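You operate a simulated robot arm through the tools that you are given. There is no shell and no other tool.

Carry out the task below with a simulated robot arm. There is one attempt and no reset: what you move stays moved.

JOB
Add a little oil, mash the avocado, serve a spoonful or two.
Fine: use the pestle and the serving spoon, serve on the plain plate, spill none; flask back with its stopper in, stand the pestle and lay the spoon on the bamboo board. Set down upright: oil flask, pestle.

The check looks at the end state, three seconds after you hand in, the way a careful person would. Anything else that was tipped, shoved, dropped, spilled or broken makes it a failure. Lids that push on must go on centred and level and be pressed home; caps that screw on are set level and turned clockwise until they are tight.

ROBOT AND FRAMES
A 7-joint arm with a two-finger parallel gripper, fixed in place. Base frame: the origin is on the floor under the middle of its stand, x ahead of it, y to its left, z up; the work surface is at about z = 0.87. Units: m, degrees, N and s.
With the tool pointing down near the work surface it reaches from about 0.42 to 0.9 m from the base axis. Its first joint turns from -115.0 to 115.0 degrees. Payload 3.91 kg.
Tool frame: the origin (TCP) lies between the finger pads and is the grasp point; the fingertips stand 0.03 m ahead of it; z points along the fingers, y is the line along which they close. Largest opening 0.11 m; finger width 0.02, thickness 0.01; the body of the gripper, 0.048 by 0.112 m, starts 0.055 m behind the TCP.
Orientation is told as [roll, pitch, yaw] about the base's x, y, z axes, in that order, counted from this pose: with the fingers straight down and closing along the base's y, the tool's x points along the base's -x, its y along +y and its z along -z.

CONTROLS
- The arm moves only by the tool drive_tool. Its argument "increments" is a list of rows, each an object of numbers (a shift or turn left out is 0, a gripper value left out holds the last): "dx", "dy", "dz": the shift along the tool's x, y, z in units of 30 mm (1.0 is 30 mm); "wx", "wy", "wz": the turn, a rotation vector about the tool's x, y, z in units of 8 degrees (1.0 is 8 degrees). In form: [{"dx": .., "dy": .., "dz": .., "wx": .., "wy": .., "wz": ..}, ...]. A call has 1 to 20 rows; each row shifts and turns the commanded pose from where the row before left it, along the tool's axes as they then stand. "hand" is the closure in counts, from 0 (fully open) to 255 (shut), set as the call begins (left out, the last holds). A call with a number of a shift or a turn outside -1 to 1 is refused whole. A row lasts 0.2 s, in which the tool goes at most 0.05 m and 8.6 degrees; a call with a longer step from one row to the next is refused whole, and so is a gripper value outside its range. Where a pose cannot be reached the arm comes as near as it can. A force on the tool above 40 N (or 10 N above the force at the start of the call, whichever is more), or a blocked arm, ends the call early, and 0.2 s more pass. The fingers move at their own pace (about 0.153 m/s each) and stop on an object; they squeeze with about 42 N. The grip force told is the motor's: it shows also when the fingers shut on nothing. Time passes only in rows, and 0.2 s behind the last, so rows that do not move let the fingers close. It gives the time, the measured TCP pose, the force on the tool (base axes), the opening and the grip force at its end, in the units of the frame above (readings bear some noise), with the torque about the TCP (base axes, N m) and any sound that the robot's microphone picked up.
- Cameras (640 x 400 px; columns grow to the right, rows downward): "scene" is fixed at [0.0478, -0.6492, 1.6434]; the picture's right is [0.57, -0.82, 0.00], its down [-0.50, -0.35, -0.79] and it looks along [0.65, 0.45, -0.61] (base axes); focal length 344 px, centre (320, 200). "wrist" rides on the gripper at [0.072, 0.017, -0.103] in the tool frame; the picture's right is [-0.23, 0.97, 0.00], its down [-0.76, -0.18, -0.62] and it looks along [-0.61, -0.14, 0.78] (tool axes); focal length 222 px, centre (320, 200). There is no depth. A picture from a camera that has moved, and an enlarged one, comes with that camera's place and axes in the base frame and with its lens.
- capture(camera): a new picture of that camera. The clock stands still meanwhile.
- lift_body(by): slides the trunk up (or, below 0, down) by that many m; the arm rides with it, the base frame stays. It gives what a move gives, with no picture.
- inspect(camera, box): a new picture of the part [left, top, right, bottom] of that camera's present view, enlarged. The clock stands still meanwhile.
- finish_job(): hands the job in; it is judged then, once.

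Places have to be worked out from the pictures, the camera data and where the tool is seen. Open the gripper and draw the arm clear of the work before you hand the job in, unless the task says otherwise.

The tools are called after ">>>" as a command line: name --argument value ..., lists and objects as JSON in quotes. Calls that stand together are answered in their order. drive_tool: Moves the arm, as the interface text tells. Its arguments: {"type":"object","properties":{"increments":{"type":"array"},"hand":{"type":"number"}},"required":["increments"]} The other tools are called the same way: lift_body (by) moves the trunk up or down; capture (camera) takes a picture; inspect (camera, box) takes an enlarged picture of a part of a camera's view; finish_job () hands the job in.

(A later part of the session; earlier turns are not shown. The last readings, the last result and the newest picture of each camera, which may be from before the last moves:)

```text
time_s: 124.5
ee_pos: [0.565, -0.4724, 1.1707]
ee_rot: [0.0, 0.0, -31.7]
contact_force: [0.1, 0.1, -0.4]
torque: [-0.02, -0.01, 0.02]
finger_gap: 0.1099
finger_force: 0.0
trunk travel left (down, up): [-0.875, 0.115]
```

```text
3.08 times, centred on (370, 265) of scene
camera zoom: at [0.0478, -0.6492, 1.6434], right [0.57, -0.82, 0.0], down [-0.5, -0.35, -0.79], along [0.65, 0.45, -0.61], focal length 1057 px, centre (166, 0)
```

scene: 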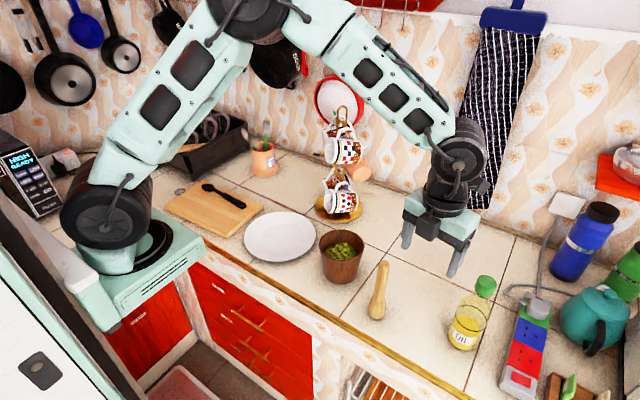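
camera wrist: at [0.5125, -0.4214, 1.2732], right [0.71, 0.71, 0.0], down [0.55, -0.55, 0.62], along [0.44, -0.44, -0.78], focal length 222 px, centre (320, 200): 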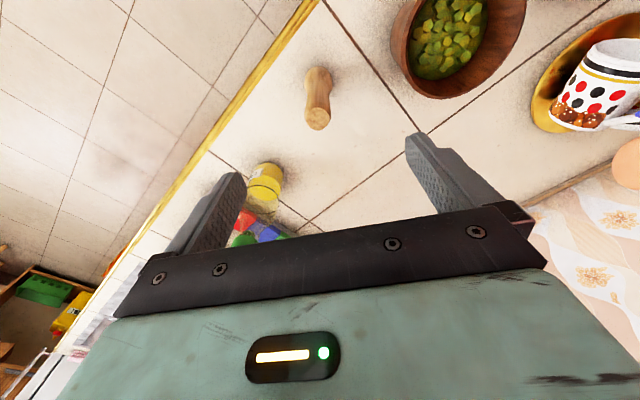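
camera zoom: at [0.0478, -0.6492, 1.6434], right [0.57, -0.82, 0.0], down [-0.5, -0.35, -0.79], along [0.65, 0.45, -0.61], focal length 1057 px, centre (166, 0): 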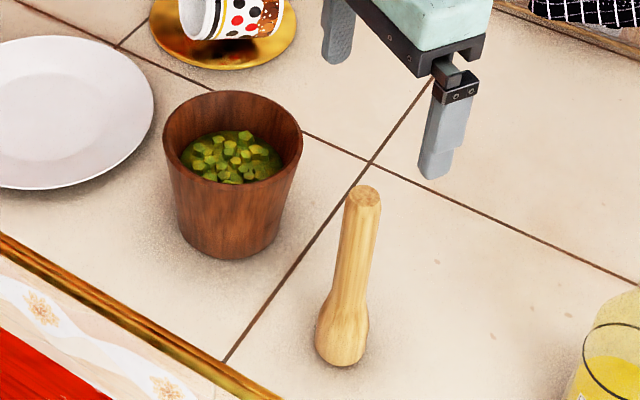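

Well aligned (within 3 mm). I descend around the handle and close.

>>> drive_tool --increments '[{"dy": -0.11, "dx": 0.05, "dz": 0.6}, {"dz": 0.8}, {"dz": 0.8}, {"dz": 0.8}, {"dz": 0.8}, {"dz": 0.8}, {"dz": 0.65}, {}]'

>>> inspect --camera "wrist" --box '[160, 60, 480, 260]'

>>> inspect --camera "scene" --box '[300, 200, 440, 330]'

```text
time_s: 126.3
ee_pos: [0.5599, -0.4754, 1.0108]
ee_rot: [0.0, 0.1, -31.8]
contact_force: [-0.2, 0.2, 0.2]
torque: [-0.01, -0.03, -0.02]
finger_gap: 0.1101
finger_force: 0.1
trunk travel left (down, up): [-0.875, 0.115]
```

```text
2.00 times, centred on (320, 160) of wrist
camera zoom: at [0.5083, -0.4246, 1.115], right [0.71, 0.71, 0.0], down [0.55, -0.55, 0.62], along [0.44, -0.44, -0.78], focal length 444 px, centre (320, 280)
```

zoom: 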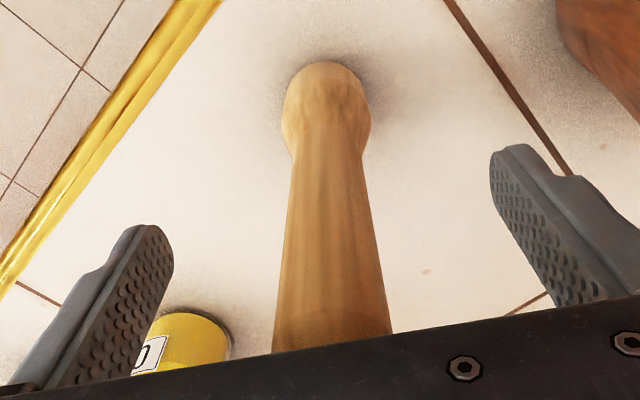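

```text
3.08 times, centred on (370, 265) of scene
camera zoom: at [0.0478, -0.6492, 1.6434], right [0.57, -0.82, 0.0], down [-0.5, -0.35, -0.79], along [0.65, 0.45, -0.61], focal length 1057 px, centre (166, 0)
```

zoom: 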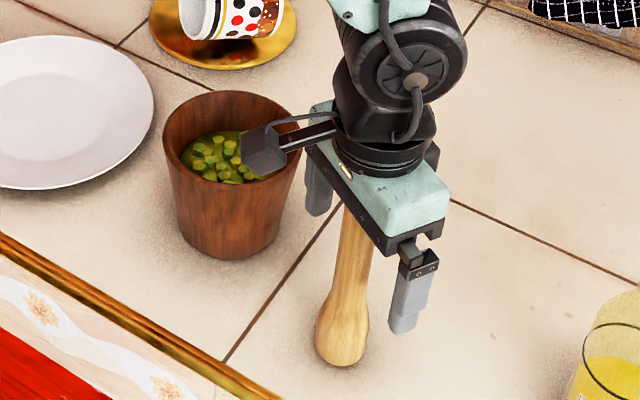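

Centred on the handle. I close the gripper.

>>> drive_tool --hand 240 --increments '[{}, {}, {}, {}]'

>>> inspect --camera "scene" --box '[300, 200, 440, 330]'

```text
time_s: 127.3
ee_pos: [0.5609, -0.4761, 1.013]
ee_rot: [0.0, 0.0, -31.9]
contact_force: [-0.5, -0.8, 0.1]
torque: [-0.01, 0.0, -0.02]
finger_gap: 0.0265
finger_force: 42.3
trunk travel left (down, up): [-0.875, 0.115]
```

```text
3.08 times, centred on (370, 265) of scene
camera zoom: at [0.0478, -0.6492, 1.6434], right [0.57, -0.82, 0.0], down [-0.5, -0.35, -0.79], along [0.65, 0.45, -0.61], focal length 1057 px, centre (166, 0)
```

zoom: 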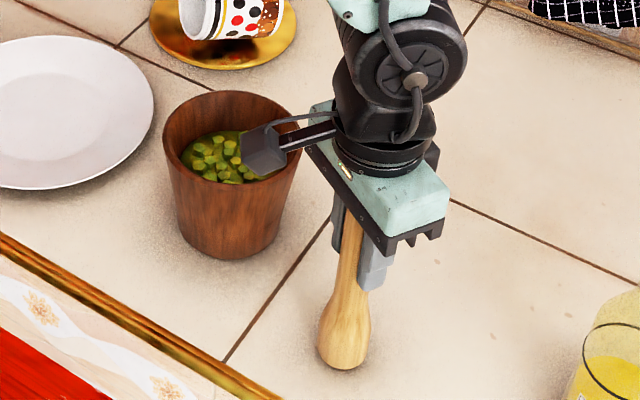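

Pestle gripped (gap 0.0265 m, its foot 0.141 m below the TCP). I lift it and move over the bowl centre at about (0.6245, -0.322).

>>> drive_tool --increments '[{"dz": -0.4}, {"dz": -0.8}, {"dz": -0.9}, {"dz": -0.9}, {"dz": -0.9}, {"dz": -0.8}, {"dz": -0.6}, {"dx": 0.1, "dy": 0.5}, {"dx": 0.13, "dy": 0.8}, {"dx": 0.14, "dy": 0.9}, {"dx": 0.14, "dy": 0.9}, {"dx": 0.14, "dy": 0.9}, {"dx": 0.13, "dy": 0.8}, {"dx": 0.11, "dy": 0.67}, {}]'

>>> capture --camera "wrist"

>>> inspect --camera "scene" --box '[260, 150, 420, 300]'

```text
time_s: 130.5
ee_pos: [0.6241, -0.3207, 1.1715]
ee_rot: [0.0, 0.0, -31.8]
contact_force: [-1.0, 0.4, -2.0]
torque: [-0.02, -0.02, 0.03]
finger_gap: 0.0266
finger_force: 41.4
trunk travel left (down, up): [-0.875, 0.115]
```

```text
taken
camera wrist: at [0.5719, -0.2686, 1.2753], right [0.71, 0.71, 0.0], down [0.55, -0.55, 0.62], along [0.44, -0.44, -0.78], focal length 222 px, centre (320, 200)
```

wrist: 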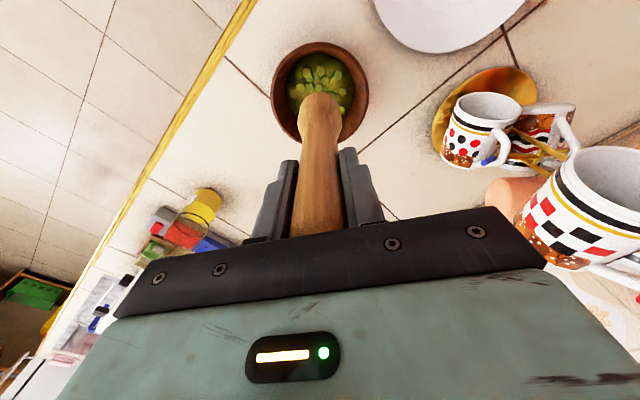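

```text
2.67 times, centred on (340, 225) of scene
camera zoom: at [0.0478, -0.6492, 1.6434], right [0.57, -0.82, 0.0], down [-0.5, -0.35, -0.79], along [0.65, 0.45, -0.61], focal length 916 px, centre (267, 133)
```

zoom: 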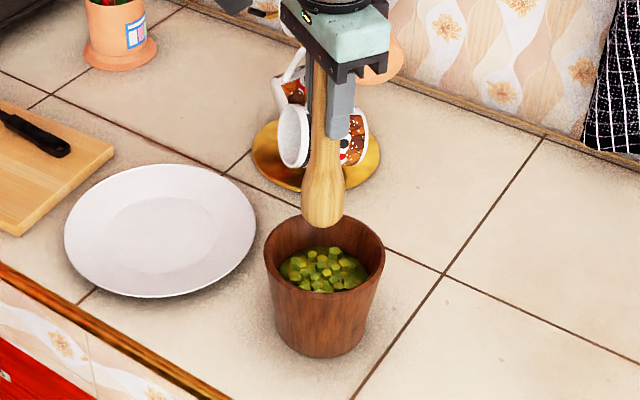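

The pestle is over the bowl centre. I lower it into the avocado, watching the force.

>>> drive_tool --increments '[{"dx": 0.08, "dz": 0.4}, {"dz": 0.6}, {"dz": 0.6}, {"dz": 0.5}, {"dz": 0.4}, {}]'

>>> capture --camera "wrist"

>>> inspect --camera "scene" --box '[280, 190, 400, 300]'

```text
time_s: 131.9
ee_pos: [0.6223, -0.3206, 1.0975]
ee_rot: [-0.1, 0.1, -31.8]
contact_force: [0.2, -0.1, -1.7]
torque: [0.01, -0.01, -0.01]
finger_gap: 0.0266
finger_force: 42.0
trunk travel left (down, up): [-0.875, 0.115]
```

```text
taken
camera wrist: at [0.5704, -0.2695, 1.2005], right [0.71, 0.71, 0.0], down [0.55, -0.55, 0.62], along [0.44, -0.44, -0.78], focal length 222 px, centre (320, 200)
```

wrist: 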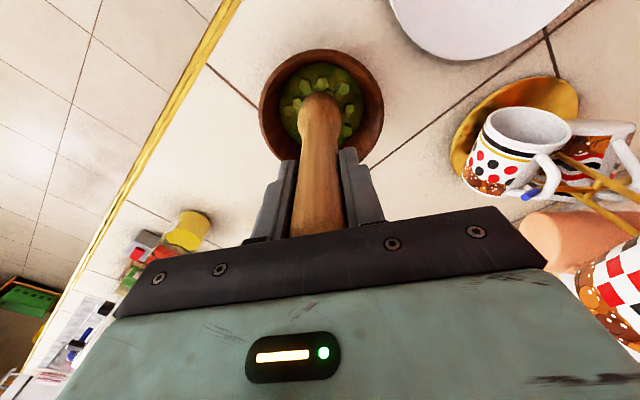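

```text
3.64 times, centred on (340, 245) of scene
camera zoom: at [0.0478, -0.6492, 1.6434], right [0.57, -0.82, 0.0], down [-0.5, -0.35, -0.79], along [0.65, 0.45, -0.61], focal length 1250 px, centre (247, 36)
```

zoom: 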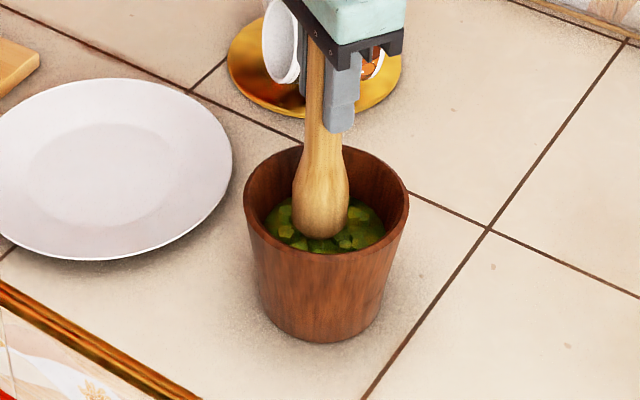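

>>> drive_tool --increments '[{"dz": 0.25}, {"dz": 0.25}, {"dz": 0.25}, {}]'

>>> drive_tool --increments '[{"dz": 0.2}, {"dz": 0.2}, {}]'

>>> inspect --camera "scene" --box '[280, 190, 400, 300]'

```text
time_s: 132.9
ee_pos: [0.623, -0.3213, 1.074]
ee_rot: [0.1, 0.0, -31.9]
contact_force: [-0.2, 0.8, -1.2]
torque: [0.0, -0.01, 0.03]
finger_gap: 0.0263
finger_force: 41.5
trunk travel left (down, up): [-0.875, 0.115]
```

```text
time_s: 133.7
ee_pos: [0.6235, -0.32, 1.0611]
ee_rot: [0.0, 0.0, -31.8]
contact_force: [0.3, 0.2, -1.7]
torque: [0.0, -0.01, -0.03]
finger_gap: 0.0265
finger_force: 41.9
trunk travel left (down, up): [-0.875, 0.115]
```

```text
3.64 times, centred on (340, 245) of scene
camera zoom: at [0.0478, -0.6492, 1.6434], right [0.57, -0.82, 0.0], down [-0.5, -0.35, -0.79], along [0.65, 0.45, -0.61], focal length 1250 px, centre (247, 36)
```

zoom: 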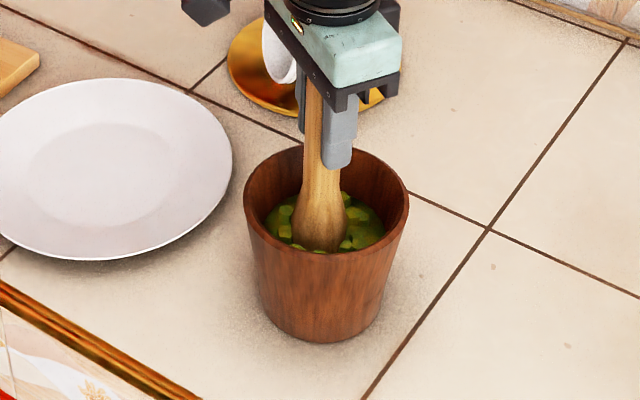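

No resistance yet. I continue down in small steps to find the bowl's bottom.

>>> drive_tool --increments '[{"dz": 0.2}, {"dz": 0.2}, {}]'

>>> drive_tool --increments '[{"dz": 0.15}, {"dz": 0.15}, {}]'

>>> inspect --camera "scene" --box '[280, 190, 400, 300]'

```text
time_s: 134.5
ee_pos: [0.6235, -0.3203, 1.0516]
ee_rot: [0.1, 0.0, -31.7]
contact_force: [-0.6, -0.1, -2.2]
torque: [0.01, 0.02, 0.01]
finger_gap: 0.0265
finger_force: 42.0
trunk travel left (down, up): [-0.875, 0.115]
```

```text
time_s: 135.3
ee_pos: [0.6228, -0.3206, 1.0417]
ee_rot: [0.0, 0.0, -31.7]
contact_force: [0.1, 0.0, -0.9]
torque: [0.01, -0.01, 0.03]
finger_gap: 0.0264
finger_force: 41.8
trunk travel left (down, up): [-0.875, 0.115]
```

```text
3.64 times, centred on (340, 245) of scene
camera zoom: at [0.0478, -0.6492, 1.6434], right [0.57, -0.82, 0.0], down [-0.5, -0.35, -0.79], along [0.65, 0.45, -0.61], focal length 1250 px, centre (247, 36)
```

zoom: 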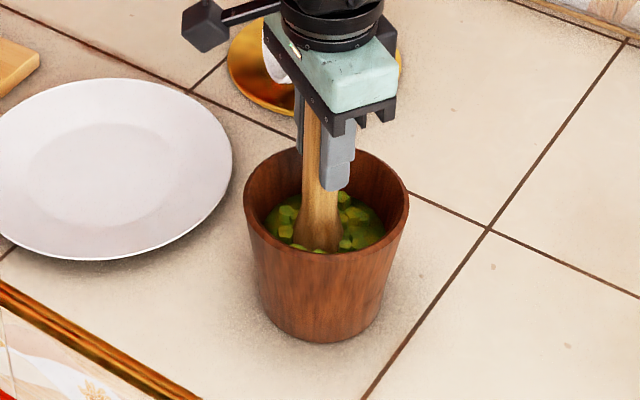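

>>> drive_tool --increments '[{"dz": 0.12}, {"dz": 0.12}, {}]'

>>> drive_tool --increments '[{"dz": 0.1}, {"dz": 0.1}, {}]'

```text
time_s: 136.1
ee_pos: [0.6232, -0.3217, 1.0368]
ee_rot: [0.0, -0.3, -31.8]
contact_force: [0.3, -3.1, 36.4]
torque: [-0.36, -0.1, 0.04]
finger_gap: 0.0272
finger_force: 42.3
trunk travel left (down, up): [-0.875, 0.115]
```

```text
time_s: 136.6
ee_pos: [0.6217, -0.3209, 1.0336]
ee_rot: [0.0, -0.2, -31.8]
contact_force: [-6.6, 3.1, 27.7]
torque: [0.39, 0.95, 0.01]
finger_gap: 0.0264
finger_force: 41.9
trunk travel left (down, up): [-0.875, 0.115]
stopped in row 2: the force on the tool passed its limit at 51 N (the readings are from after the stop); the commanded pose is now the measured one
```

Hit the bowl's bottom (36 N, then over the limit). I ease off and look at the state.

>>> drive_tool --increments '[{"dz": -0.2}, {"dz": -0.4}, {"dz": -0.6}, {}]'

>>> inspect --camera "scene" --box '[280, 190, 400, 300]'

>>> inspect --camera "wrist" --box '[220, 20, 420, 240]'

```text
time_s: 137.6
ee_pos: [0.623, -0.3215, 1.0671]
ee_rot: [0.0, -0.1, -31.8]
contact_force: [0.5, 0.2, -1.2]
torque: [-0.02, 0.01, 0.01]
finger_gap: 0.0263
finger_force: 42.7
trunk travel left (down, up): [-0.875, 0.115]
```

```text
3.64 times, centred on (340, 245) of scene
camera zoom: at [0.0478, -0.6492, 1.6434], right [0.57, -0.82, 0.0], down [-0.5, -0.35, -0.79], along [0.65, 0.45, -0.61], focal length 1250 px, centre (247, 36)
```

zoom: 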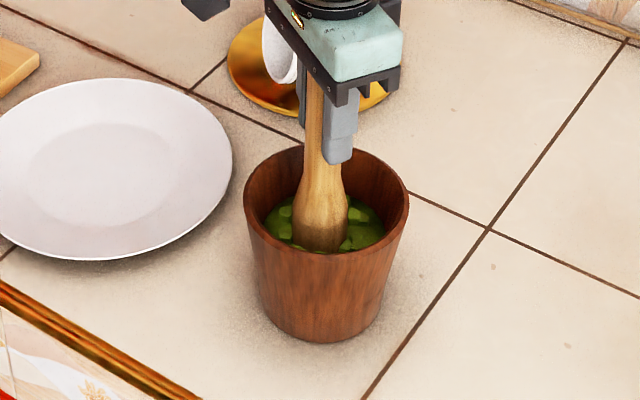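

```text
1.82 times, centred on (320, 130) of wrist
camera zoom: at [0.5713, -0.2692, 1.1699], right [0.71, 0.71, 0.0], down [0.55, -0.55, 0.62], along [0.44, -0.44, -0.78], focal length 404 px, centre (320, 327)
```

zoom: 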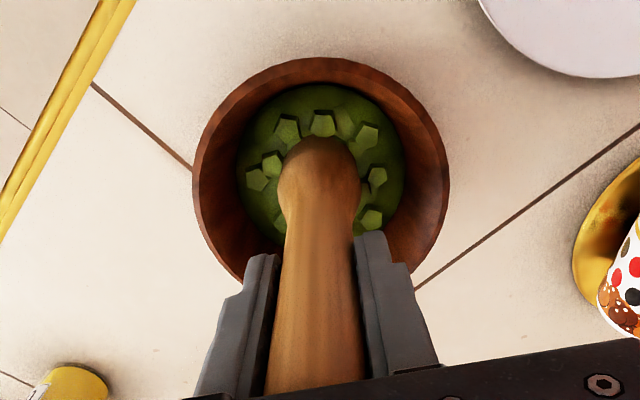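

The chunks are visibly flatter after the first press. I do more strokes, just to the bottom with moderate force, at shifted positions.

>>> drive_tool --increments '[{"dz": 0.3, "dx": 0.2}, {"dz": 0.4}, {"dz": 0.25}, {}, {"dz": -0.5}, {"dz": -0.45, "dx": -0.4}, {"dz": 0.4}, {"dz": 0.4}, {"dz": 0.15}, {}, {"dz": -0.5}, {"dz": -0.45}, {}]'

>>> inspect --camera "wrist" --box '[220, 20, 420, 240]'

```text
time_s: 140.4
ee_pos: [0.6289, -0.3245, 1.0681]
ee_rot: [0.1, 0.0, -31.7]
contact_force: [0.1, -0.3, -1.5]
torque: [-0.02, 0.0, 0.03]
finger_gap: 0.0266
finger_force: 42.0
trunk travel left (down, up): [-0.875, 0.115]
```

```text
1.82 times, centred on (320, 130) of wrist
camera zoom: at [0.576, -0.2727, 1.1716], right [0.71, 0.71, 0.0], down [0.55, -0.55, 0.62], along [0.44, -0.44, -0.78], focal length 404 px, centre (320, 327)
```

zoom: 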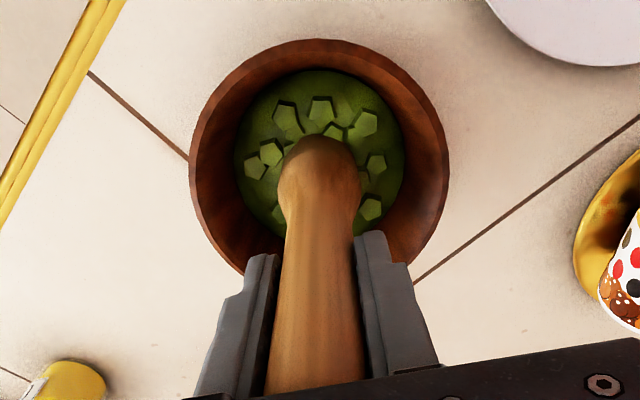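

Progress: the chunks get lower with each stroke. I continue with several more strokes around the bowl.

>>> drive_tool --increments '[{"dz": 0.4}, {"dz": 0.4}, {"dz": 0.2}, {}]'

>>> drive_tool --increments '[{"dz": -0.5}, {"dz": -0.5, "dx": 0.2, "dy": 0.2}, {"dz": 0.5}, {"dz": 0.5}, {}, {"dz": -0.5}, {"dz": -0.5, "dy": -0.4}, {"dz": 0.5}, {"dz": 0.5}, {}, {"dz": -0.5}, {"dz": -0.5, "dy": 0.2}, {"dz": 0.5}, {"dz": 0.5}, {}, {"dz": -0.5}, {"dz": -0.5}, {}]'

>>> inspect --camera "wrist" --box '[220, 20, 420, 240]'

```text
time_s: 141.4
ee_pos: [0.6295, -0.3245, 1.039]
ee_rot: [-0.1, -0.1, -31.8]
contact_force: [0.2, 0.2, -1.0]
torque: [-0.01, 0.02, -0.02]
finger_gap: 0.0259
finger_force: 42.5
trunk travel left (down, up): [-0.875, 0.115]
```

```text
time_s: 145.2
ee_pos: [0.6224, -0.3203, 1.0686]
ee_rot: [-0.1, -0.1, -31.8]
contact_force: [0.2, -0.9, -1.6]
torque: [0.01, 0.01, -0.01]
finger_gap: 0.0266
finger_force: 42.3
trunk travel left (down, up): [-0.875, 0.115]
```

```text
1.82 times, centred on (320, 130) of wrist
camera zoom: at [0.5709, -0.2683, 1.1718], right [0.71, 0.71, 0.0], down [0.55, -0.55, 0.62], along [0.44, -0.44, -0.78], focal length 404 px, centre (320, 327)
```

zoom: 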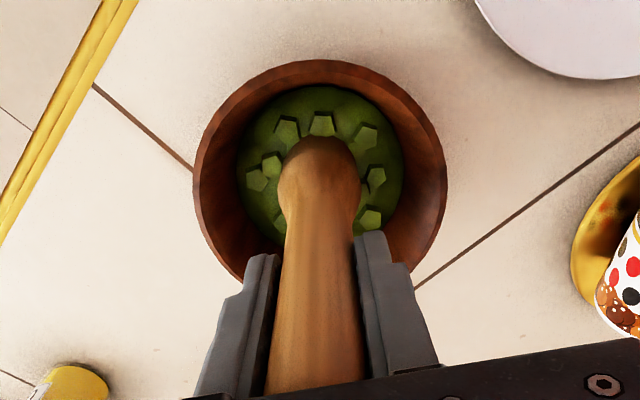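

These strokes ended just short of the bottom (no force). I press until there is a real force at the bottom.

>>> drive_tool --increments '[{"dz": 0.5}, {"dz": 0.5}, {"dz": 0.06}, {"dz": 0.04}, {}]'

>>> drive_tool --increments '[{"dz": 0.04}, {}]'

>>> drive_tool --increments '[{"dz": 0.04}, {}]'

```text
time_s: 146.4
ee_pos: [0.6235, -0.3203, 1.034]
ee_rot: [-0.1, -0.1, -31.8]
contact_force: [0.2, -0.2, -1.1]
torque: [0.02, 0.02, -0.01]
finger_gap: 0.0263
finger_force: 41.7
trunk travel left (down, up): [-0.875, 0.115]
```

```text
time_s: 147.0
ee_pos: [0.6237, -0.3198, 1.0339]
ee_rot: [0.0, -0.1, -31.8]
contact_force: [0.0, -0.1, -1.0]
torque: [-0.01, -0.01, -0.04]
finger_gap: 0.0265
finger_force: 41.6
trunk travel left (down, up): [-0.875, 0.115]
```

```text
time_s: 147.6
ee_pos: [0.624, -0.3206, 1.0331]
ee_rot: [0.0, -0.2, -31.8]
contact_force: [-1.3, 0.6, 11.6]
torque: [0.14, 0.33, -0.06]
finger_gap: 0.0263
finger_force: 42.6
trunk travel left (down, up): [-0.875, 0.115]
```

>>> drive_tool --increments '[{"dz": 0.04}, {}]'

>>> inspect --camera "wrist" --box '[220, 20, 420, 240]'

```text
time_s: 148.2
ee_pos: [0.6222, -0.3197, 1.0333]
ee_rot: [-0.1, -0.3, -31.8]
contact_force: [-2.9, 2.5, 37.3]
torque: [0.37, 0.72, -0.01]
finger_gap: 0.0263
finger_force: 41.9
trunk travel left (down, up): [-0.875, 0.115]
```

```text
1.82 times, centred on (320, 130) of wrist
camera zoom: at [0.5709, -0.2683, 1.1357], right [0.71, 0.71, 0.0], down [0.55, -0.55, 0.63], along [0.45, -0.44, -0.78], focal length 404 px, centre (320, 327)
```

zoom: 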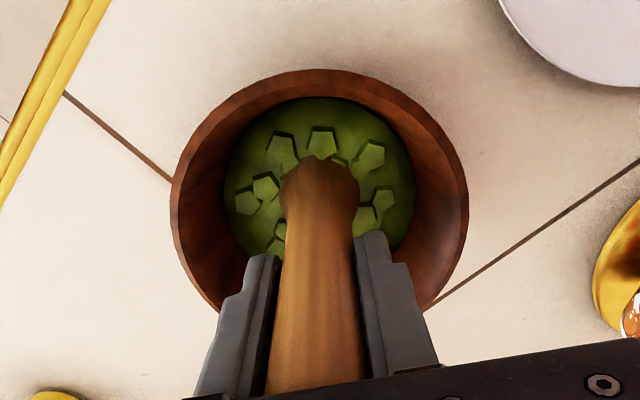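

Pressing with ~37 N flattens the chunks clearly. I repeat several firm presses at slightly shifted spots.

>>> drive_tool --increments '[{"dz": -0.4}, {"dx": 0.2}, {"dz": 0.37}, {}, {"dz": -0.37}, {"dx": -0.4}, {"dz": 0.37}, {}, {"dz": -0.37}, {"dx": 0.2}, {}]'

>>> inspect --camera "wrist" --box '[220, 20, 420, 240]'

```text
time_s: 150.6
ee_pos: [0.625, -0.3198, 1.0419]
ee_rot: [0.0, -0.1, -31.8]
contact_force: [-0.4, 1.1, -2.2]
torque: [-0.02, -0.03, -0.03]
finger_gap: 0.0263
finger_force: 42.0
trunk travel left (down, up): [-0.875, 0.115]
```

```text
1.82 times, centred on (320, 130) of wrist
camera zoom: at [0.5726, -0.2693, 1.1461], right [0.71, 0.71, 0.0], down [0.55, -0.55, 0.62], along [0.44, -0.44, -0.78], focal length 404 px, centre (320, 327)
```

zoom: 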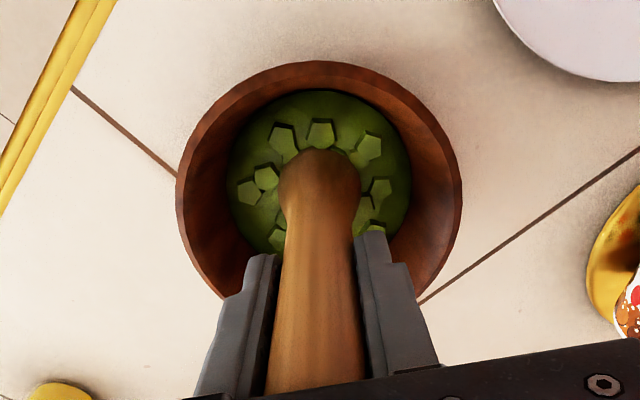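

I raise the pestle to see the food's state properly.

>>> drive_tool --increments '[{"dz": -0.6}, {"dz": -0.8}, {"dz": -0.8}, {"dz": -0.8}, {}]'

>>> inspect --camera "wrist" --box '[240, 30, 400, 170]'

>>> inspect --camera "scene" --box '[300, 210, 380, 290]'

```text
time_s: 151.8
ee_pos: [0.6225, -0.3199, 1.1319]
ee_rot: [0.0, -0.1, -31.9]
contact_force: [0.5, -0.8, -1.2]
torque: [0.01, -0.01, 0.01]
finger_gap: 0.0268
finger_force: 42.0
trunk travel left (down, up): [-0.875, 0.115]
```

```text
2.86 times, centred on (320, 100) of wrist
camera zoom: at [0.5708, -0.2683, 1.2352], right [0.71, 0.71, 0.0], down [0.55, -0.55, 0.62], along [0.44, -0.44, -0.78], focal length 635 px, centre (320, 486)
```

zoom: 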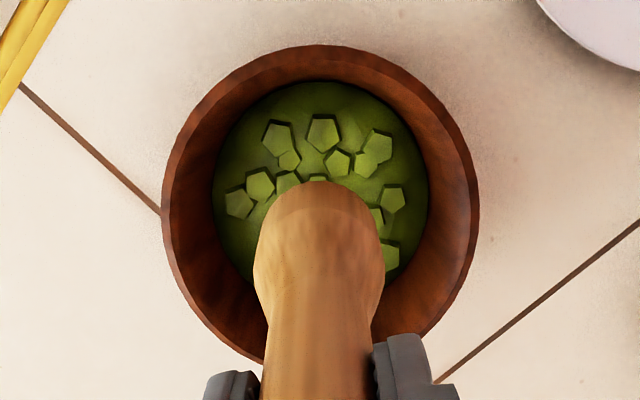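

```text
5.00 times, centred on (340, 250) of scene
camera zoom: at [0.0478, -0.6492, 1.6434], right [0.57, -0.82, 0.0], down [-0.5, -0.35, -0.79], along [0.65, 0.45, -0.61], focal length 1718 px, centre (220, -50)
```

zoom: 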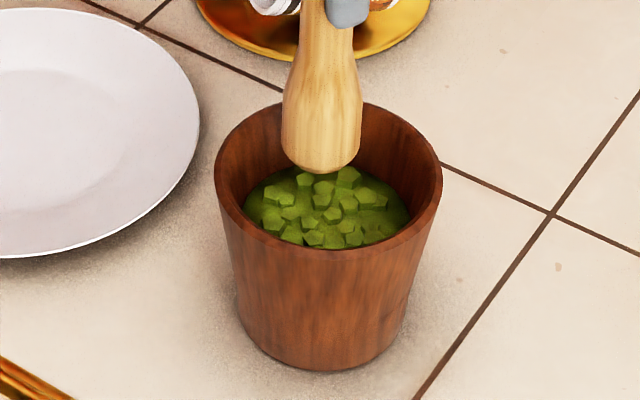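

The oil is mixed in and the chunks are lower but still distinct. I do a series of full-travel strokes (from above the food to just above the bottom) and compare.

>>> drive_tool --increments '[{"dz": 0.8}, {"dz": 0.8}, {"dz": 0.8}, {"dz": 0.75}, {"dz": -0.9}, {"dz": -0.9, "dx": 0.15}, {"dz": 0.9}, {"dz": 0.9}, {"dz": -0.9}, {"dz": -0.9, "dx": -0.3}, {"dz": 0.9}, {"dz": 0.9}, {"dz": -0.9}, {"dz": -0.9, "dx": 0.15, "dy": 0.15}, {"dz": 0.9}, {"dz": 0.9}, {"dz": -0.9}, {"dz": -0.9, "dy": -0.15}, {"dz": -0.9}, {"dz": -0.4}]'

>>> inspect --camera "wrist" --box '[240, 30, 400, 170]'

>>> inspect --camera "scene" --box '[300, 210, 380, 290]'

```text
time_s: 156.0
ee_pos: [0.6248, -0.3207, 1.1302]
ee_rot: [0.0, -0.1, -31.8]
contact_force: [-0.2, -0.1, -1.4]
torque: [0.01, 0.0, 0.0]
finger_gap: 0.0264
finger_force: 42.0
trunk travel left (down, up): [-0.875, 0.115]
```

```text
2.86 times, centred on (320, 100) of wrist
camera zoom: at [0.5722, -0.2692, 1.2332], right [0.71, 0.71, 0.0], down [0.55, -0.55, 0.62], along [0.44, -0.44, -0.78], focal length 635 px, centre (320, 486)
```

zoom: 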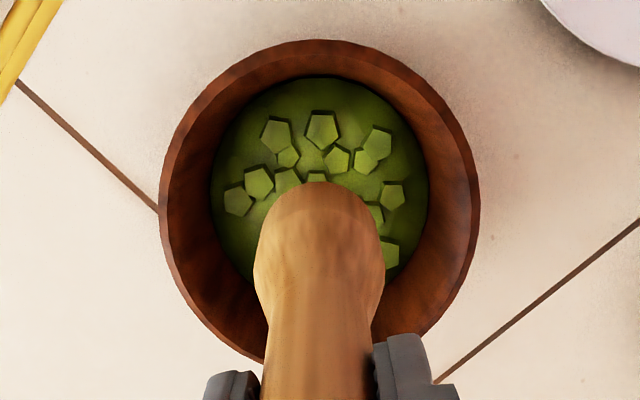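

```text
5.00 times, centred on (340, 250) of scene
camera zoom: at [0.0478, -0.6492, 1.6434], right [0.57, -0.82, 0.0], down [-0.5, -0.35, -0.79], along [0.65, 0.45, -0.61], focal length 1718 px, centre (220, -50)
```

zoom: 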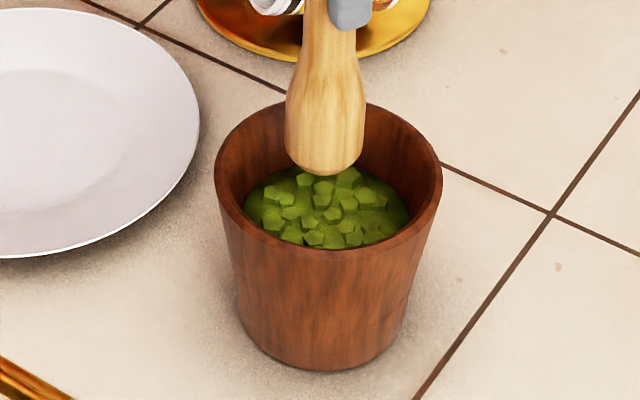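

Slight change. I run further strokes, a little deeper, in quick series.

>>> drive_tool --increments '[{"dz": 0.8}, {"dz": 0.8}, {"dz": 0.8}, {"dz": 0.76}, {"dz": -0.9}, {"dz": -0.9, "dx": 0.2}, {"dz": 0.9}, {"dz": 0.9}, {"dz": -0.9}, {"dz": -0.9, "dx": -0.4}, {"dz": 0.9}, {"dz": 0.9}, {"dz": -0.9}, {"dz": -0.9, "dx": 0.2, "dy": 0.2}, {"dz": 0.9}, {"dz": 0.9}, {"dz": -0.9}, {"dz": -0.9, "dy": -0.4}, {"dz": 0.9}, {"dz": 0.9}]'

>>> drive_tool --increments '[{"dz": -0.9}, {"dz": -0.9, "dy": 0.2}, {"dz": 0.9}, {"dz": 0.9}, {"dz": -0.9}, {"dz": -0.9, "dx": 0.2}, {"dz": 0.9}, {"dz": 0.9}, {"dz": -0.9}, {"dz": -0.9, "dx": -0.4}, {"dz": 0.9}, {"dz": 0.9}, {"dz": -0.9}, {"dz": -0.9, "dx": 0.2}, {"dz": 0.9}, {"dz": 0.9}, {"dz": -0.9}, {"dz": -0.9}, {"dz": -0.9}, {"dz": -0.4}]'

>>> inspect --camera "wrist" --box '[240, 30, 400, 170]'

>>> inspect --camera "scene" --box '[300, 210, 380, 290]'

```text
time_s: 160.2
ee_pos: [0.6201, -0.3252, 1.0351]
ee_rot: [0.0, -0.1, -31.7]
contact_force: [0.1, 0.1, -1.3]
torque: [0.03, -0.03, 0.02]
finger_gap: 0.0265
finger_force: 42.0
trunk travel left (down, up): [-0.875, 0.115]
```

```text
time_s: 164.4
ee_pos: [0.6241, -0.3188, 1.1302]
ee_rot: [0.0, -0.1, -31.8]
contact_force: [0.9, -0.2, -2.1]
torque: [0.02, -0.02, -0.03]
finger_gap: 0.0263
finger_force: 42.0
trunk travel left (down, up): [-0.875, 0.115]
```

```text
2.86 times, centred on (320, 100) of wrist
camera zoom: at [0.5711, -0.2681, 1.2332], right [0.71, 0.71, 0.0], down [0.55, -0.55, 0.62], along [0.44, -0.44, -0.78], focal length 635 px, centre (320, 486)
```

zoom: 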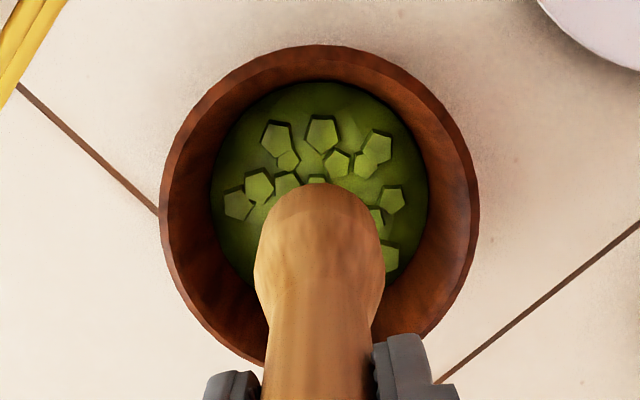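

```text
5.00 times, centred on (340, 250) of scene
camera zoom: at [0.0478, -0.6492, 1.6434], right [0.57, -0.82, 0.0], down [-0.5, -0.35, -0.79], along [0.65, 0.45, -0.61], focal length 1718 px, centre (220, -50)
```

zoom: 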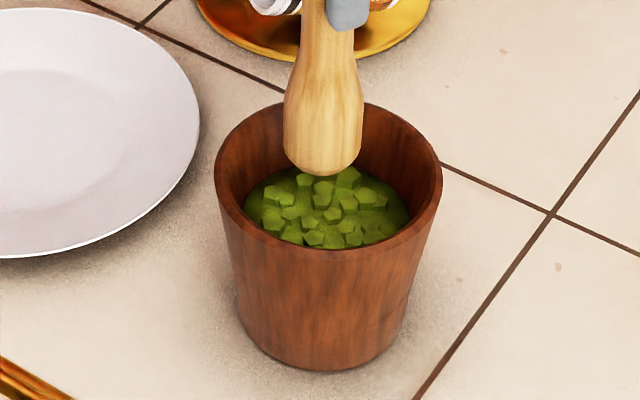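

Force-free strokes change nothing, so mashing needs pressing against the bottom. I do repeated presses of about 30 N (contact is at TCP z ≈ 1.0335).

>>> drive_tool --increments '[{"dz": 0.8}, {"dz": 0.8}, {"dz": 0.8}, {"dz": 0.78}, {"dz": 0.08}, {}, {"dz": -0.15}, {"dz": 0.15}, {}, {"dz": -0.15}, {"dz": 0.15}, {}, {"dz": -0.15}, {"dz": 0.15}, {}]'

>>> inspect --camera "wrist" --box '[220, 20, 420, 240]'

```text
time_s: 167.6
ee_pos: [0.6239, -0.3198, 1.0334]
ee_rot: [0.0, -0.1, -31.7]
contact_force: [-1.4, 1.2, 17.1]
torque: [0.22, 0.26, -0.02]
finger_gap: 0.0263
finger_force: 42.1
trunk travel left (down, up): [-0.875, 0.115]
```

```text
1.82 times, centred on (320, 130) of wrist
camera zoom: at [0.5711, -0.2681, 1.136], right [0.71, 0.71, 0.0], down [0.55, -0.55, 0.63], along [0.44, -0.44, -0.78], focal length 404 px, centre (320, 327)
```

zoom: 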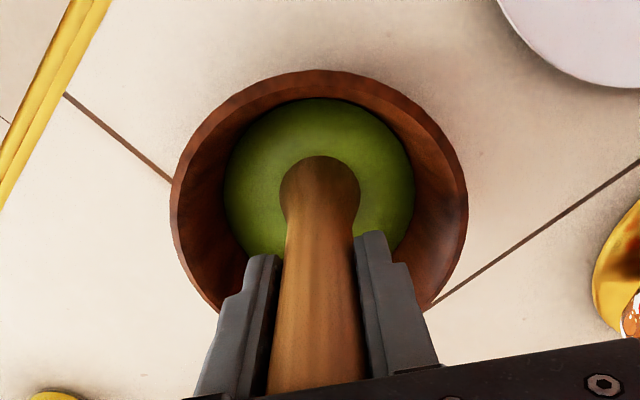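

The avocado is now a smooth mash. I lift the pestle out and check whether anything sticks to it.

>>> drive_tool --increments '[{"dz": -0.3}, {"dz": -0.6}, {"dz": -0.8}, {"dz": -0.8}, {"dz": -0.8}, {"dz": -0.8}, {"dz": -0.7}, {}, {}, {}]'

>>> inspect --camera "wrist" --box '[220, 20, 420, 240]'

>>> inspect --camera "scene" --box '[280, 170, 400, 290]'

```text
time_s: 169.8
ee_pos: [0.6224, -0.3196, 1.1765]
ee_rot: [0.0, -0.1, -31.7]
contact_force: [0.8, -0.6, -0.8]
torque: [0.0, 0.01, -0.02]
finger_gap: 0.0264
finger_force: 41.9
trunk travel left (down, up): [-0.875, 0.115]
```

```text
1.82 times, centred on (320, 130) of wrist
camera zoom: at [0.5713, -0.2689, 1.2788], right [0.71, 0.71, 0.0], down [0.55, -0.55, 0.62], along [0.44, -0.44, -0.78], focal length 404 px, centre (320, 327)
```

zoom: 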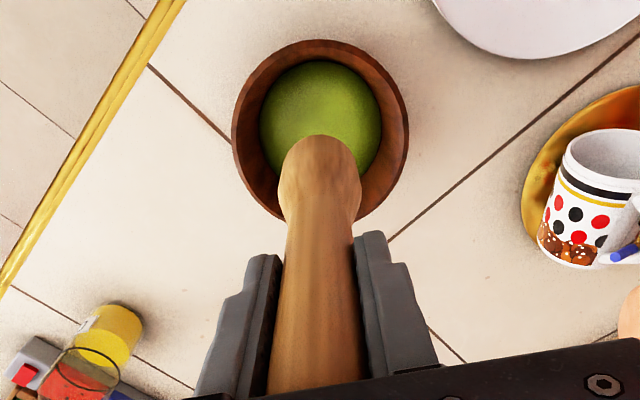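

```text
3.33 times, centred on (340, 230) of scene
camera zoom: at [0.0478, -0.6492, 1.6434], right [0.57, -0.82, 0.0], down [-0.5, -0.35, -0.79], along [0.65, 0.45, -0.61], focal length 1145 px, centre (253, 100)
```

zoom: 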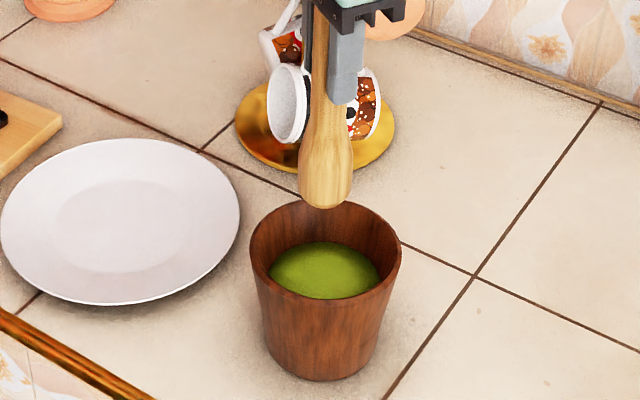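

Mash is smooth and the pestle is clean. The bamboo board spans about x 0.51–0.72, y 0.06–0.35 with the spoon along its far half, so I'll stand the pestle on the near-left part, around (0.565, 0.275). I carry it over in stages.

>>> drive_tool --increments '[{"dz": -0.5}, {"dz": -0.5, "dx": 0.3, "dy": 0.4}, {"dx": 0.5, "dy": 0.65}, {"dx": 0.6, "dy": 0.8}, {"dx": 0.6, "dy": 0.8}, {"dx": 0.6, "dy": 0.8}, {"dx": 0.6, "dy": 0.8}, {"dx": 0.6, "dy": 0.8}, {"dx": 0.6, "dy": 0.8}, {"dx": 0.6, "dy": 0.8}, {"dx": 0.5, "dy": 0.65}, {"dx": 0.3, "dy": 0.4}]'

>>> capture --camera "scene"

>>> capture --camera "wrist"

```text
time_s: 172.4
ee_pos: [0.5974, -0.0347, 1.2046]
ee_rot: [-0.1, 0.0, -31.8]
contact_force: [-0.6, 0.4, -1.6]
torque: [-0.01, 0.01, 0.02]
finger_gap: 0.0264
finger_force: 42.1
trunk travel left (down, up): [-0.875, 0.115]
```

```text
taken
```

scene: 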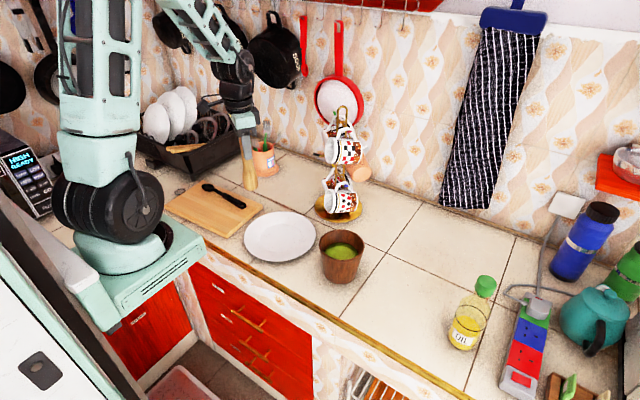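

```text
taken
camera wrist: at [0.5438, 0.0175, 1.3074], right [0.71, 0.71, 0.0], down [0.55, -0.55, 0.62], along [0.44, -0.44, -0.78], focal length 222 px, centre (320, 200)
```

wrist: 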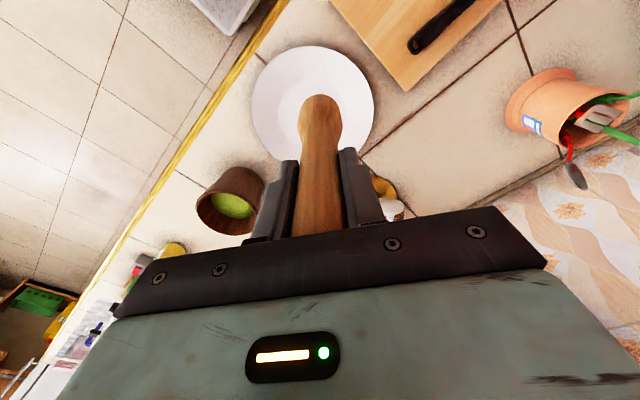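

>>> drive_tool --increments '[{"dx": 0.3, "dy": 0.4}, {"dx": 0.5, "dy": 0.65}, {"dx": 0.62, "dy": 0.8}, {"dx": 0.62, "dy": 0.8}, {"dx": 0.62, "dy": 0.8}, {"dx": 0.62, "dy": 0.8}, {"dx": 0.62, "dy": 0.8}, {"dx": 0.62, "dy": 0.8}, {"dx": 0.62, "dy": 0.8}, {"dx": 0.55, "dy": 0.7}, {"dx": 0.4, "dy": 0.52}, {"dx": 0.25, "dy": 0.3}, {}]'

>>> capture --camera "scene"

>>> capture --camera "wrist"

```text
time_s: 175.2
ee_pos: [0.5645, 0.276, 1.2055]
ee_rot: [0.0, -0.1, -31.9]
contact_force: [-0.2, -0.3, -1.9]
torque: [0.03, 0.04, -0.01]
finger_gap: 0.0263
finger_force: 42.2
trunk travel left (down, up): [-0.875, 0.115]
```

```text
taken
```

scene: 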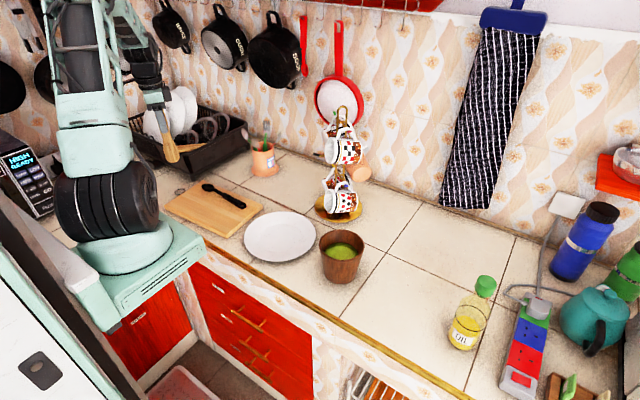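

```text
taken
camera wrist: at [0.512, 0.3275, 1.3084], right [0.71, 0.71, 0.0], down [0.55, -0.55, 0.62], along [0.44, -0.44, -0.78], focal length 222 px, centre (320, 200)
```

wrist: 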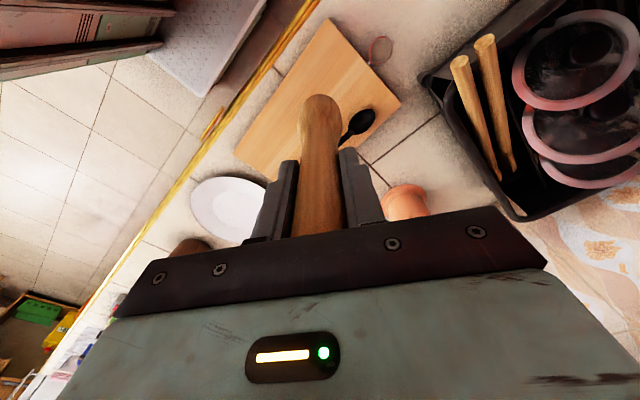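

The pestle is over the near-left part of the board, clear of the spoon and the little glass. I lower it.

>>> drive_tool --increments '[{"dz": 0.5}, {"dz": 0.8}, {"dz": 0.8}, {"dz": 0.8}, {"dz": 0.8}, {"dz": 0.7}, {"dz": 0.5}, {"dz": 0.3}, {}]'

>>> inspect --camera "wrist" --box '[220, 0, 460, 240]'

>>> inspect --camera "scene" --box '[140, 110, 280, 250]'

```text
time_s: 177.2
ee_pos: [0.5657, 0.2772, 1.0476]
ee_rot: [0.0, -0.1, -31.7]
contact_force: [-0.8, -0.5, -1.2]
torque: [0.02, 0.0, 0.02]
finger_gap: 0.0265
finger_force: 42.0
trunk travel left (down, up): [-0.875, 0.115]
```

```text
1.67 times, centred on (340, 120) of wrist
camera zoom: at [0.5124, 0.328, 1.1519], right [0.71, 0.71, 0.0], down [0.55, -0.55, 0.62], along [0.44, -0.44, -0.78], focal length 370 px, centre (287, 333)
```

zoom: 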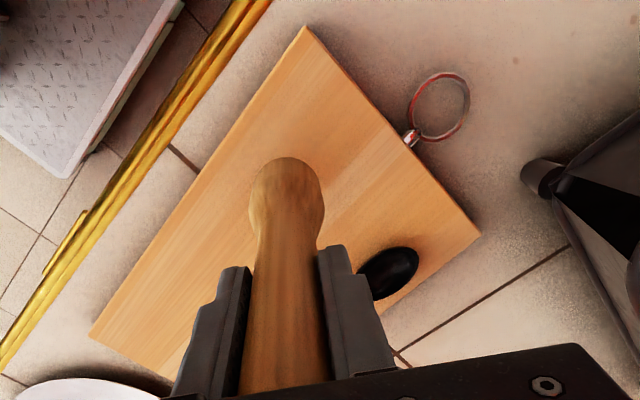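

```text
2.86 times, centred on (210, 180) of scene
camera zoom: at [0.0478, -0.6492, 1.6434], right [0.57, -0.82, 0.0], down [-0.5, -0.35, -0.79], along [0.65, 0.45, -0.61], focal length 982 px, centre (634, 257)
```

zoom: 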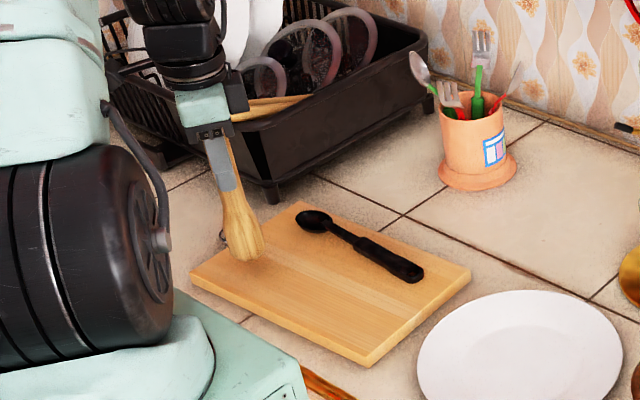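

>>> drive_tool --increments '[{"dz": 0.2}, {"dz": 0.15}, {"dz": 0.1}, {}]'

>>> drive_tool --increments '[{"dz": 0.07}, {"dz": 0.05}, {}]'

>>> drive_tool --increments '[{"dz": 0.05}, {}]'

```text
time_s: 178.2
ee_pos: [0.5639, 0.2769, 1.0352]
ee_rot: [0.0, -0.2, -31.7]
contact_force: [0.4, -0.3, -0.5]
torque: [-0.04, 0.0, -0.03]
finger_gap: 0.0265
finger_force: 41.9
trunk travel left (down, up): [-0.875, 0.115]
```

```text
time_s: 179.0
ee_pos: [0.5643, 0.2748, 1.0319]
ee_rot: [-0.1, -0.1, -31.8]
contact_force: [0.1, -0.4, -1.4]
torque: [0.03, 0.0, 0.0]
finger_gap: 0.0263
finger_force: 41.4
trunk travel left (down, up): [-0.875, 0.115]
```

```text
time_s: 179.6
ee_pos: [0.5635, 0.2773, 1.0293]
ee_rot: [0.0, -0.2, -31.7]
contact_force: [1.0, -0.4, -1.6]
torque: [0.01, -0.02, 0.03]
finger_gap: 0.0264
finger_force: 42.2
trunk travel left (down, up): [-0.875, 0.115]
```

>>> drive_tool --increments '[{"dz": 0.05}, {}]'

>>> drive_tool --increments '[{"dz": 0.05}, {}]'

>>> drive_tool --increments '[{"dz": 0.05}, {}]'

```text
time_s: 180.2
ee_pos: [0.5649, 0.2761, 1.0282]
ee_rot: [0.0, -0.2, -31.8]
contact_force: [0.3, -0.5, -1.5]
torque: [0.03, 0.0, -0.01]
finger_gap: 0.0264
finger_force: 41.8
trunk travel left (down, up): [-0.875, 0.115]
```

```text
time_s: 180.8
ee_pos: [0.5641, 0.2761, 1.0266]
ee_rot: [0.0, -0.1, -31.8]
contact_force: [-0.8, 0.4, -0.4]
torque: [-0.04, 0.01, 0.03]
finger_gap: 0.0263
finger_force: 41.9
trunk travel left (down, up): [-0.875, 0.115]
```

```text
time_s: 181.4
ee_pos: [0.5643, 0.2753, 1.0262]
ee_rot: [0.0, -0.1, -31.8]
contact_force: [0.2, 0.1, -1.2]
torque: [0.0, -0.04, -0.02]
finger_gap: 0.0263
finger_force: 42.2
trunk travel left (down, up): [-0.875, 0.115]
```

>>> drive_tool --increments '[{"dz": 0.04}, {}]'

>>> drive_tool --increments '[{"dz": 0.04}, {}]'

>>> drive_tool --increments '[{"dz": 0.04}, {}]'

```text
time_s: 182.0
ee_pos: [0.564, 0.2761, 1.0243]
ee_rot: [0.0, -0.1, -31.8]
contact_force: [0.3, -0.5, -0.6]
torque: [0.0, 0.01, -0.01]
finger_gap: 0.0264
finger_force: 42.3
trunk travel left (down, up): [-0.875, 0.115]
```

```text
time_s: 182.6
ee_pos: [0.5645, 0.276, 1.0227]
ee_rot: [0.0, -0.1, -31.8]
contact_force: [-1.0, -0.3, -1.6]
torque: [0.03, -0.01, -0.02]
finger_gap: 0.0266
finger_force: 41.8
trunk travel left (down, up): [-0.875, 0.115]
```

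```text
time_s: 183.2
ee_pos: [0.5647, 0.2767, 1.024]
ee_rot: [0.0, -0.2, -31.7]
contact_force: [-0.9, -0.6, 11.1]
torque: [-0.13, 0.02, 0.04]
finger_gap: 0.0267
finger_force: 41.8
trunk travel left (down, up): [-0.875, 0.115]
```

Contact with the board. I relieve the load slightly and open the gripper.

>>> drive_tool --increments '[{"dz": -0.015}, {}]'

>>> drive_tool --hand 0 --increments '[{}, {}, {}, {}]'

>>> inspect --camera "wrist" --box '[160, 0, 480, 240]'

>>> inspect --camera "scene" --box '[140, 110, 280, 250]'

```text
time_s: 183.8
ee_pos: [0.5637, 0.2765, 1.023]
ee_rot: [0.1, -0.2, -31.7]
contact_force: [2.1, 0.2, 15.3]
torque: [-0.18, -0.28, 0.01]
finger_gap: 0.0261
finger_force: 42.4
trunk travel left (down, up): [-0.875, 0.115]
```

```text
time_s: 184.8
ee_pos: [0.5632, 0.2758, 1.0232]
ee_rot: [0.0, -0.1, -31.8]
contact_force: [0.9, 1.1, 14.9]
torque: [-0.03, 0.04, 0.01]
finger_gap: 0.1098
finger_force: 0.1
trunk travel left (down, up): [-0.875, 0.115]
```

```text
1.67 times, centred on (320, 120) of wrist
camera zoom: at [0.5116, 0.3275, 1.1258], right [0.71, 0.71, 0.0], down [0.55, -0.55, 0.62], along [0.44, -0.44, -0.78], focal length 370 px, centre (320, 333)
```

zoom: 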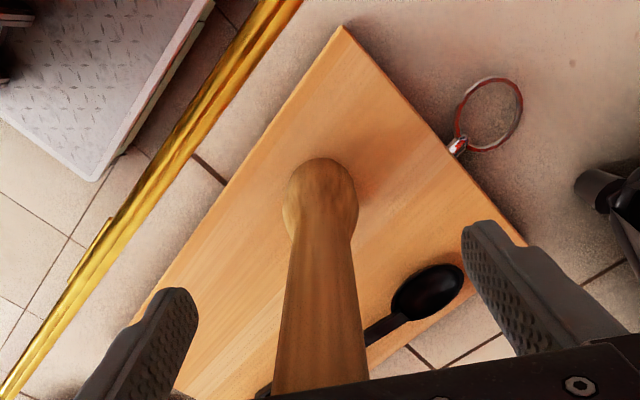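

```text
2.86 times, centred on (210, 180) of scene
camera zoom: at [0.0478, -0.6492, 1.6434], right [0.57, -0.82, 0.0], down [-0.5, -0.35, -0.79], along [0.65, 0.45, -0.61], focal length 982 px, centre (634, 257)
```

zoom: 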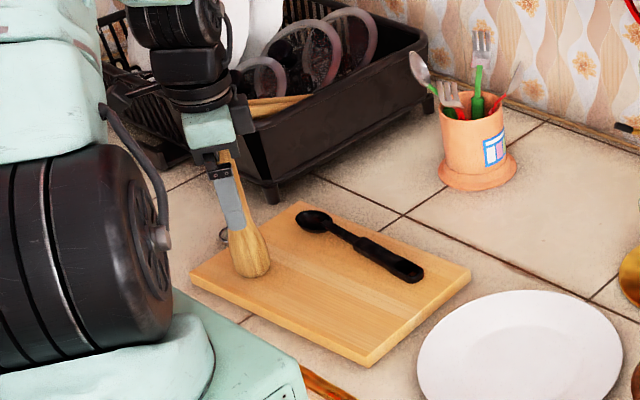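

The remaining 15 N is the palm resting on the pestle's top. I raise straight up gently.

>>> drive_tool --increments '[{"dz": -0.05}, {"dz": -0.1}, {"dz": -0.2}, {"dz": -0.4}, {"dz": -0.6}, {"dz": -0.8}, {"dz": -0.9}, {"dz": -0.9}, {"dz": -0.9}]'

>>> inspect --camera "wrist" --box '[160, 0, 480, 240]'

>>> inspect --camera "scene" --box '[140, 110, 280, 250]'

```text
time_s: 186.8
ee_pos: [0.5634, 0.2739, 1.1681]
ee_rot: [0.0, -0.1, -31.8]
contact_force: [0.0, 0.2, 0.1]
torque: [0.02, 0.01, 0.0]
finger_gap: 0.1102
finger_force: 0.0
trunk travel left (down, up): [-0.875, 0.115]
```

```text
1.67 times, centred on (320, 120) of wrist
camera zoom: at [0.511, 0.3268, 1.2713], right [0.71, 0.71, 0.0], down [0.55, -0.55, 0.62], along [0.44, -0.44, -0.78], focal length 370 px, centre (320, 333)
```

zoom: 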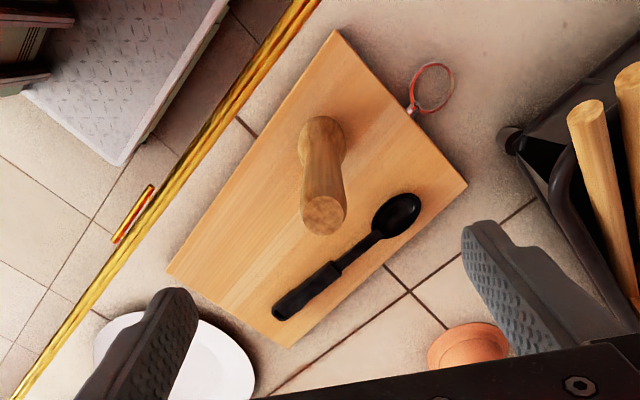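

```text
2.86 times, centred on (210, 180) of scene
camera zoom: at [0.0478, -0.6492, 1.6434], right [0.57, -0.82, 0.0], down [-0.5, -0.35, -0.79], along [0.65, 0.45, -0.61], focal length 982 px, centre (634, 257)
```

zoom: 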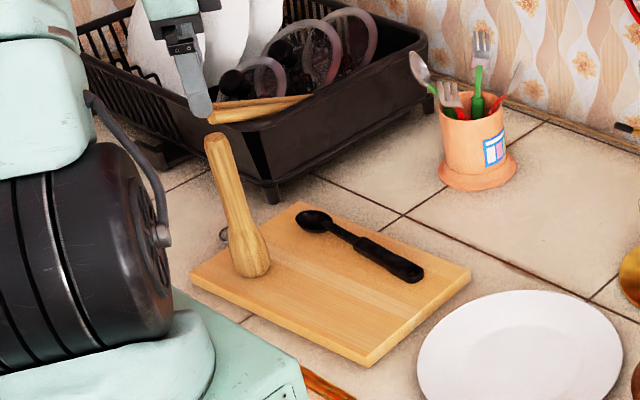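

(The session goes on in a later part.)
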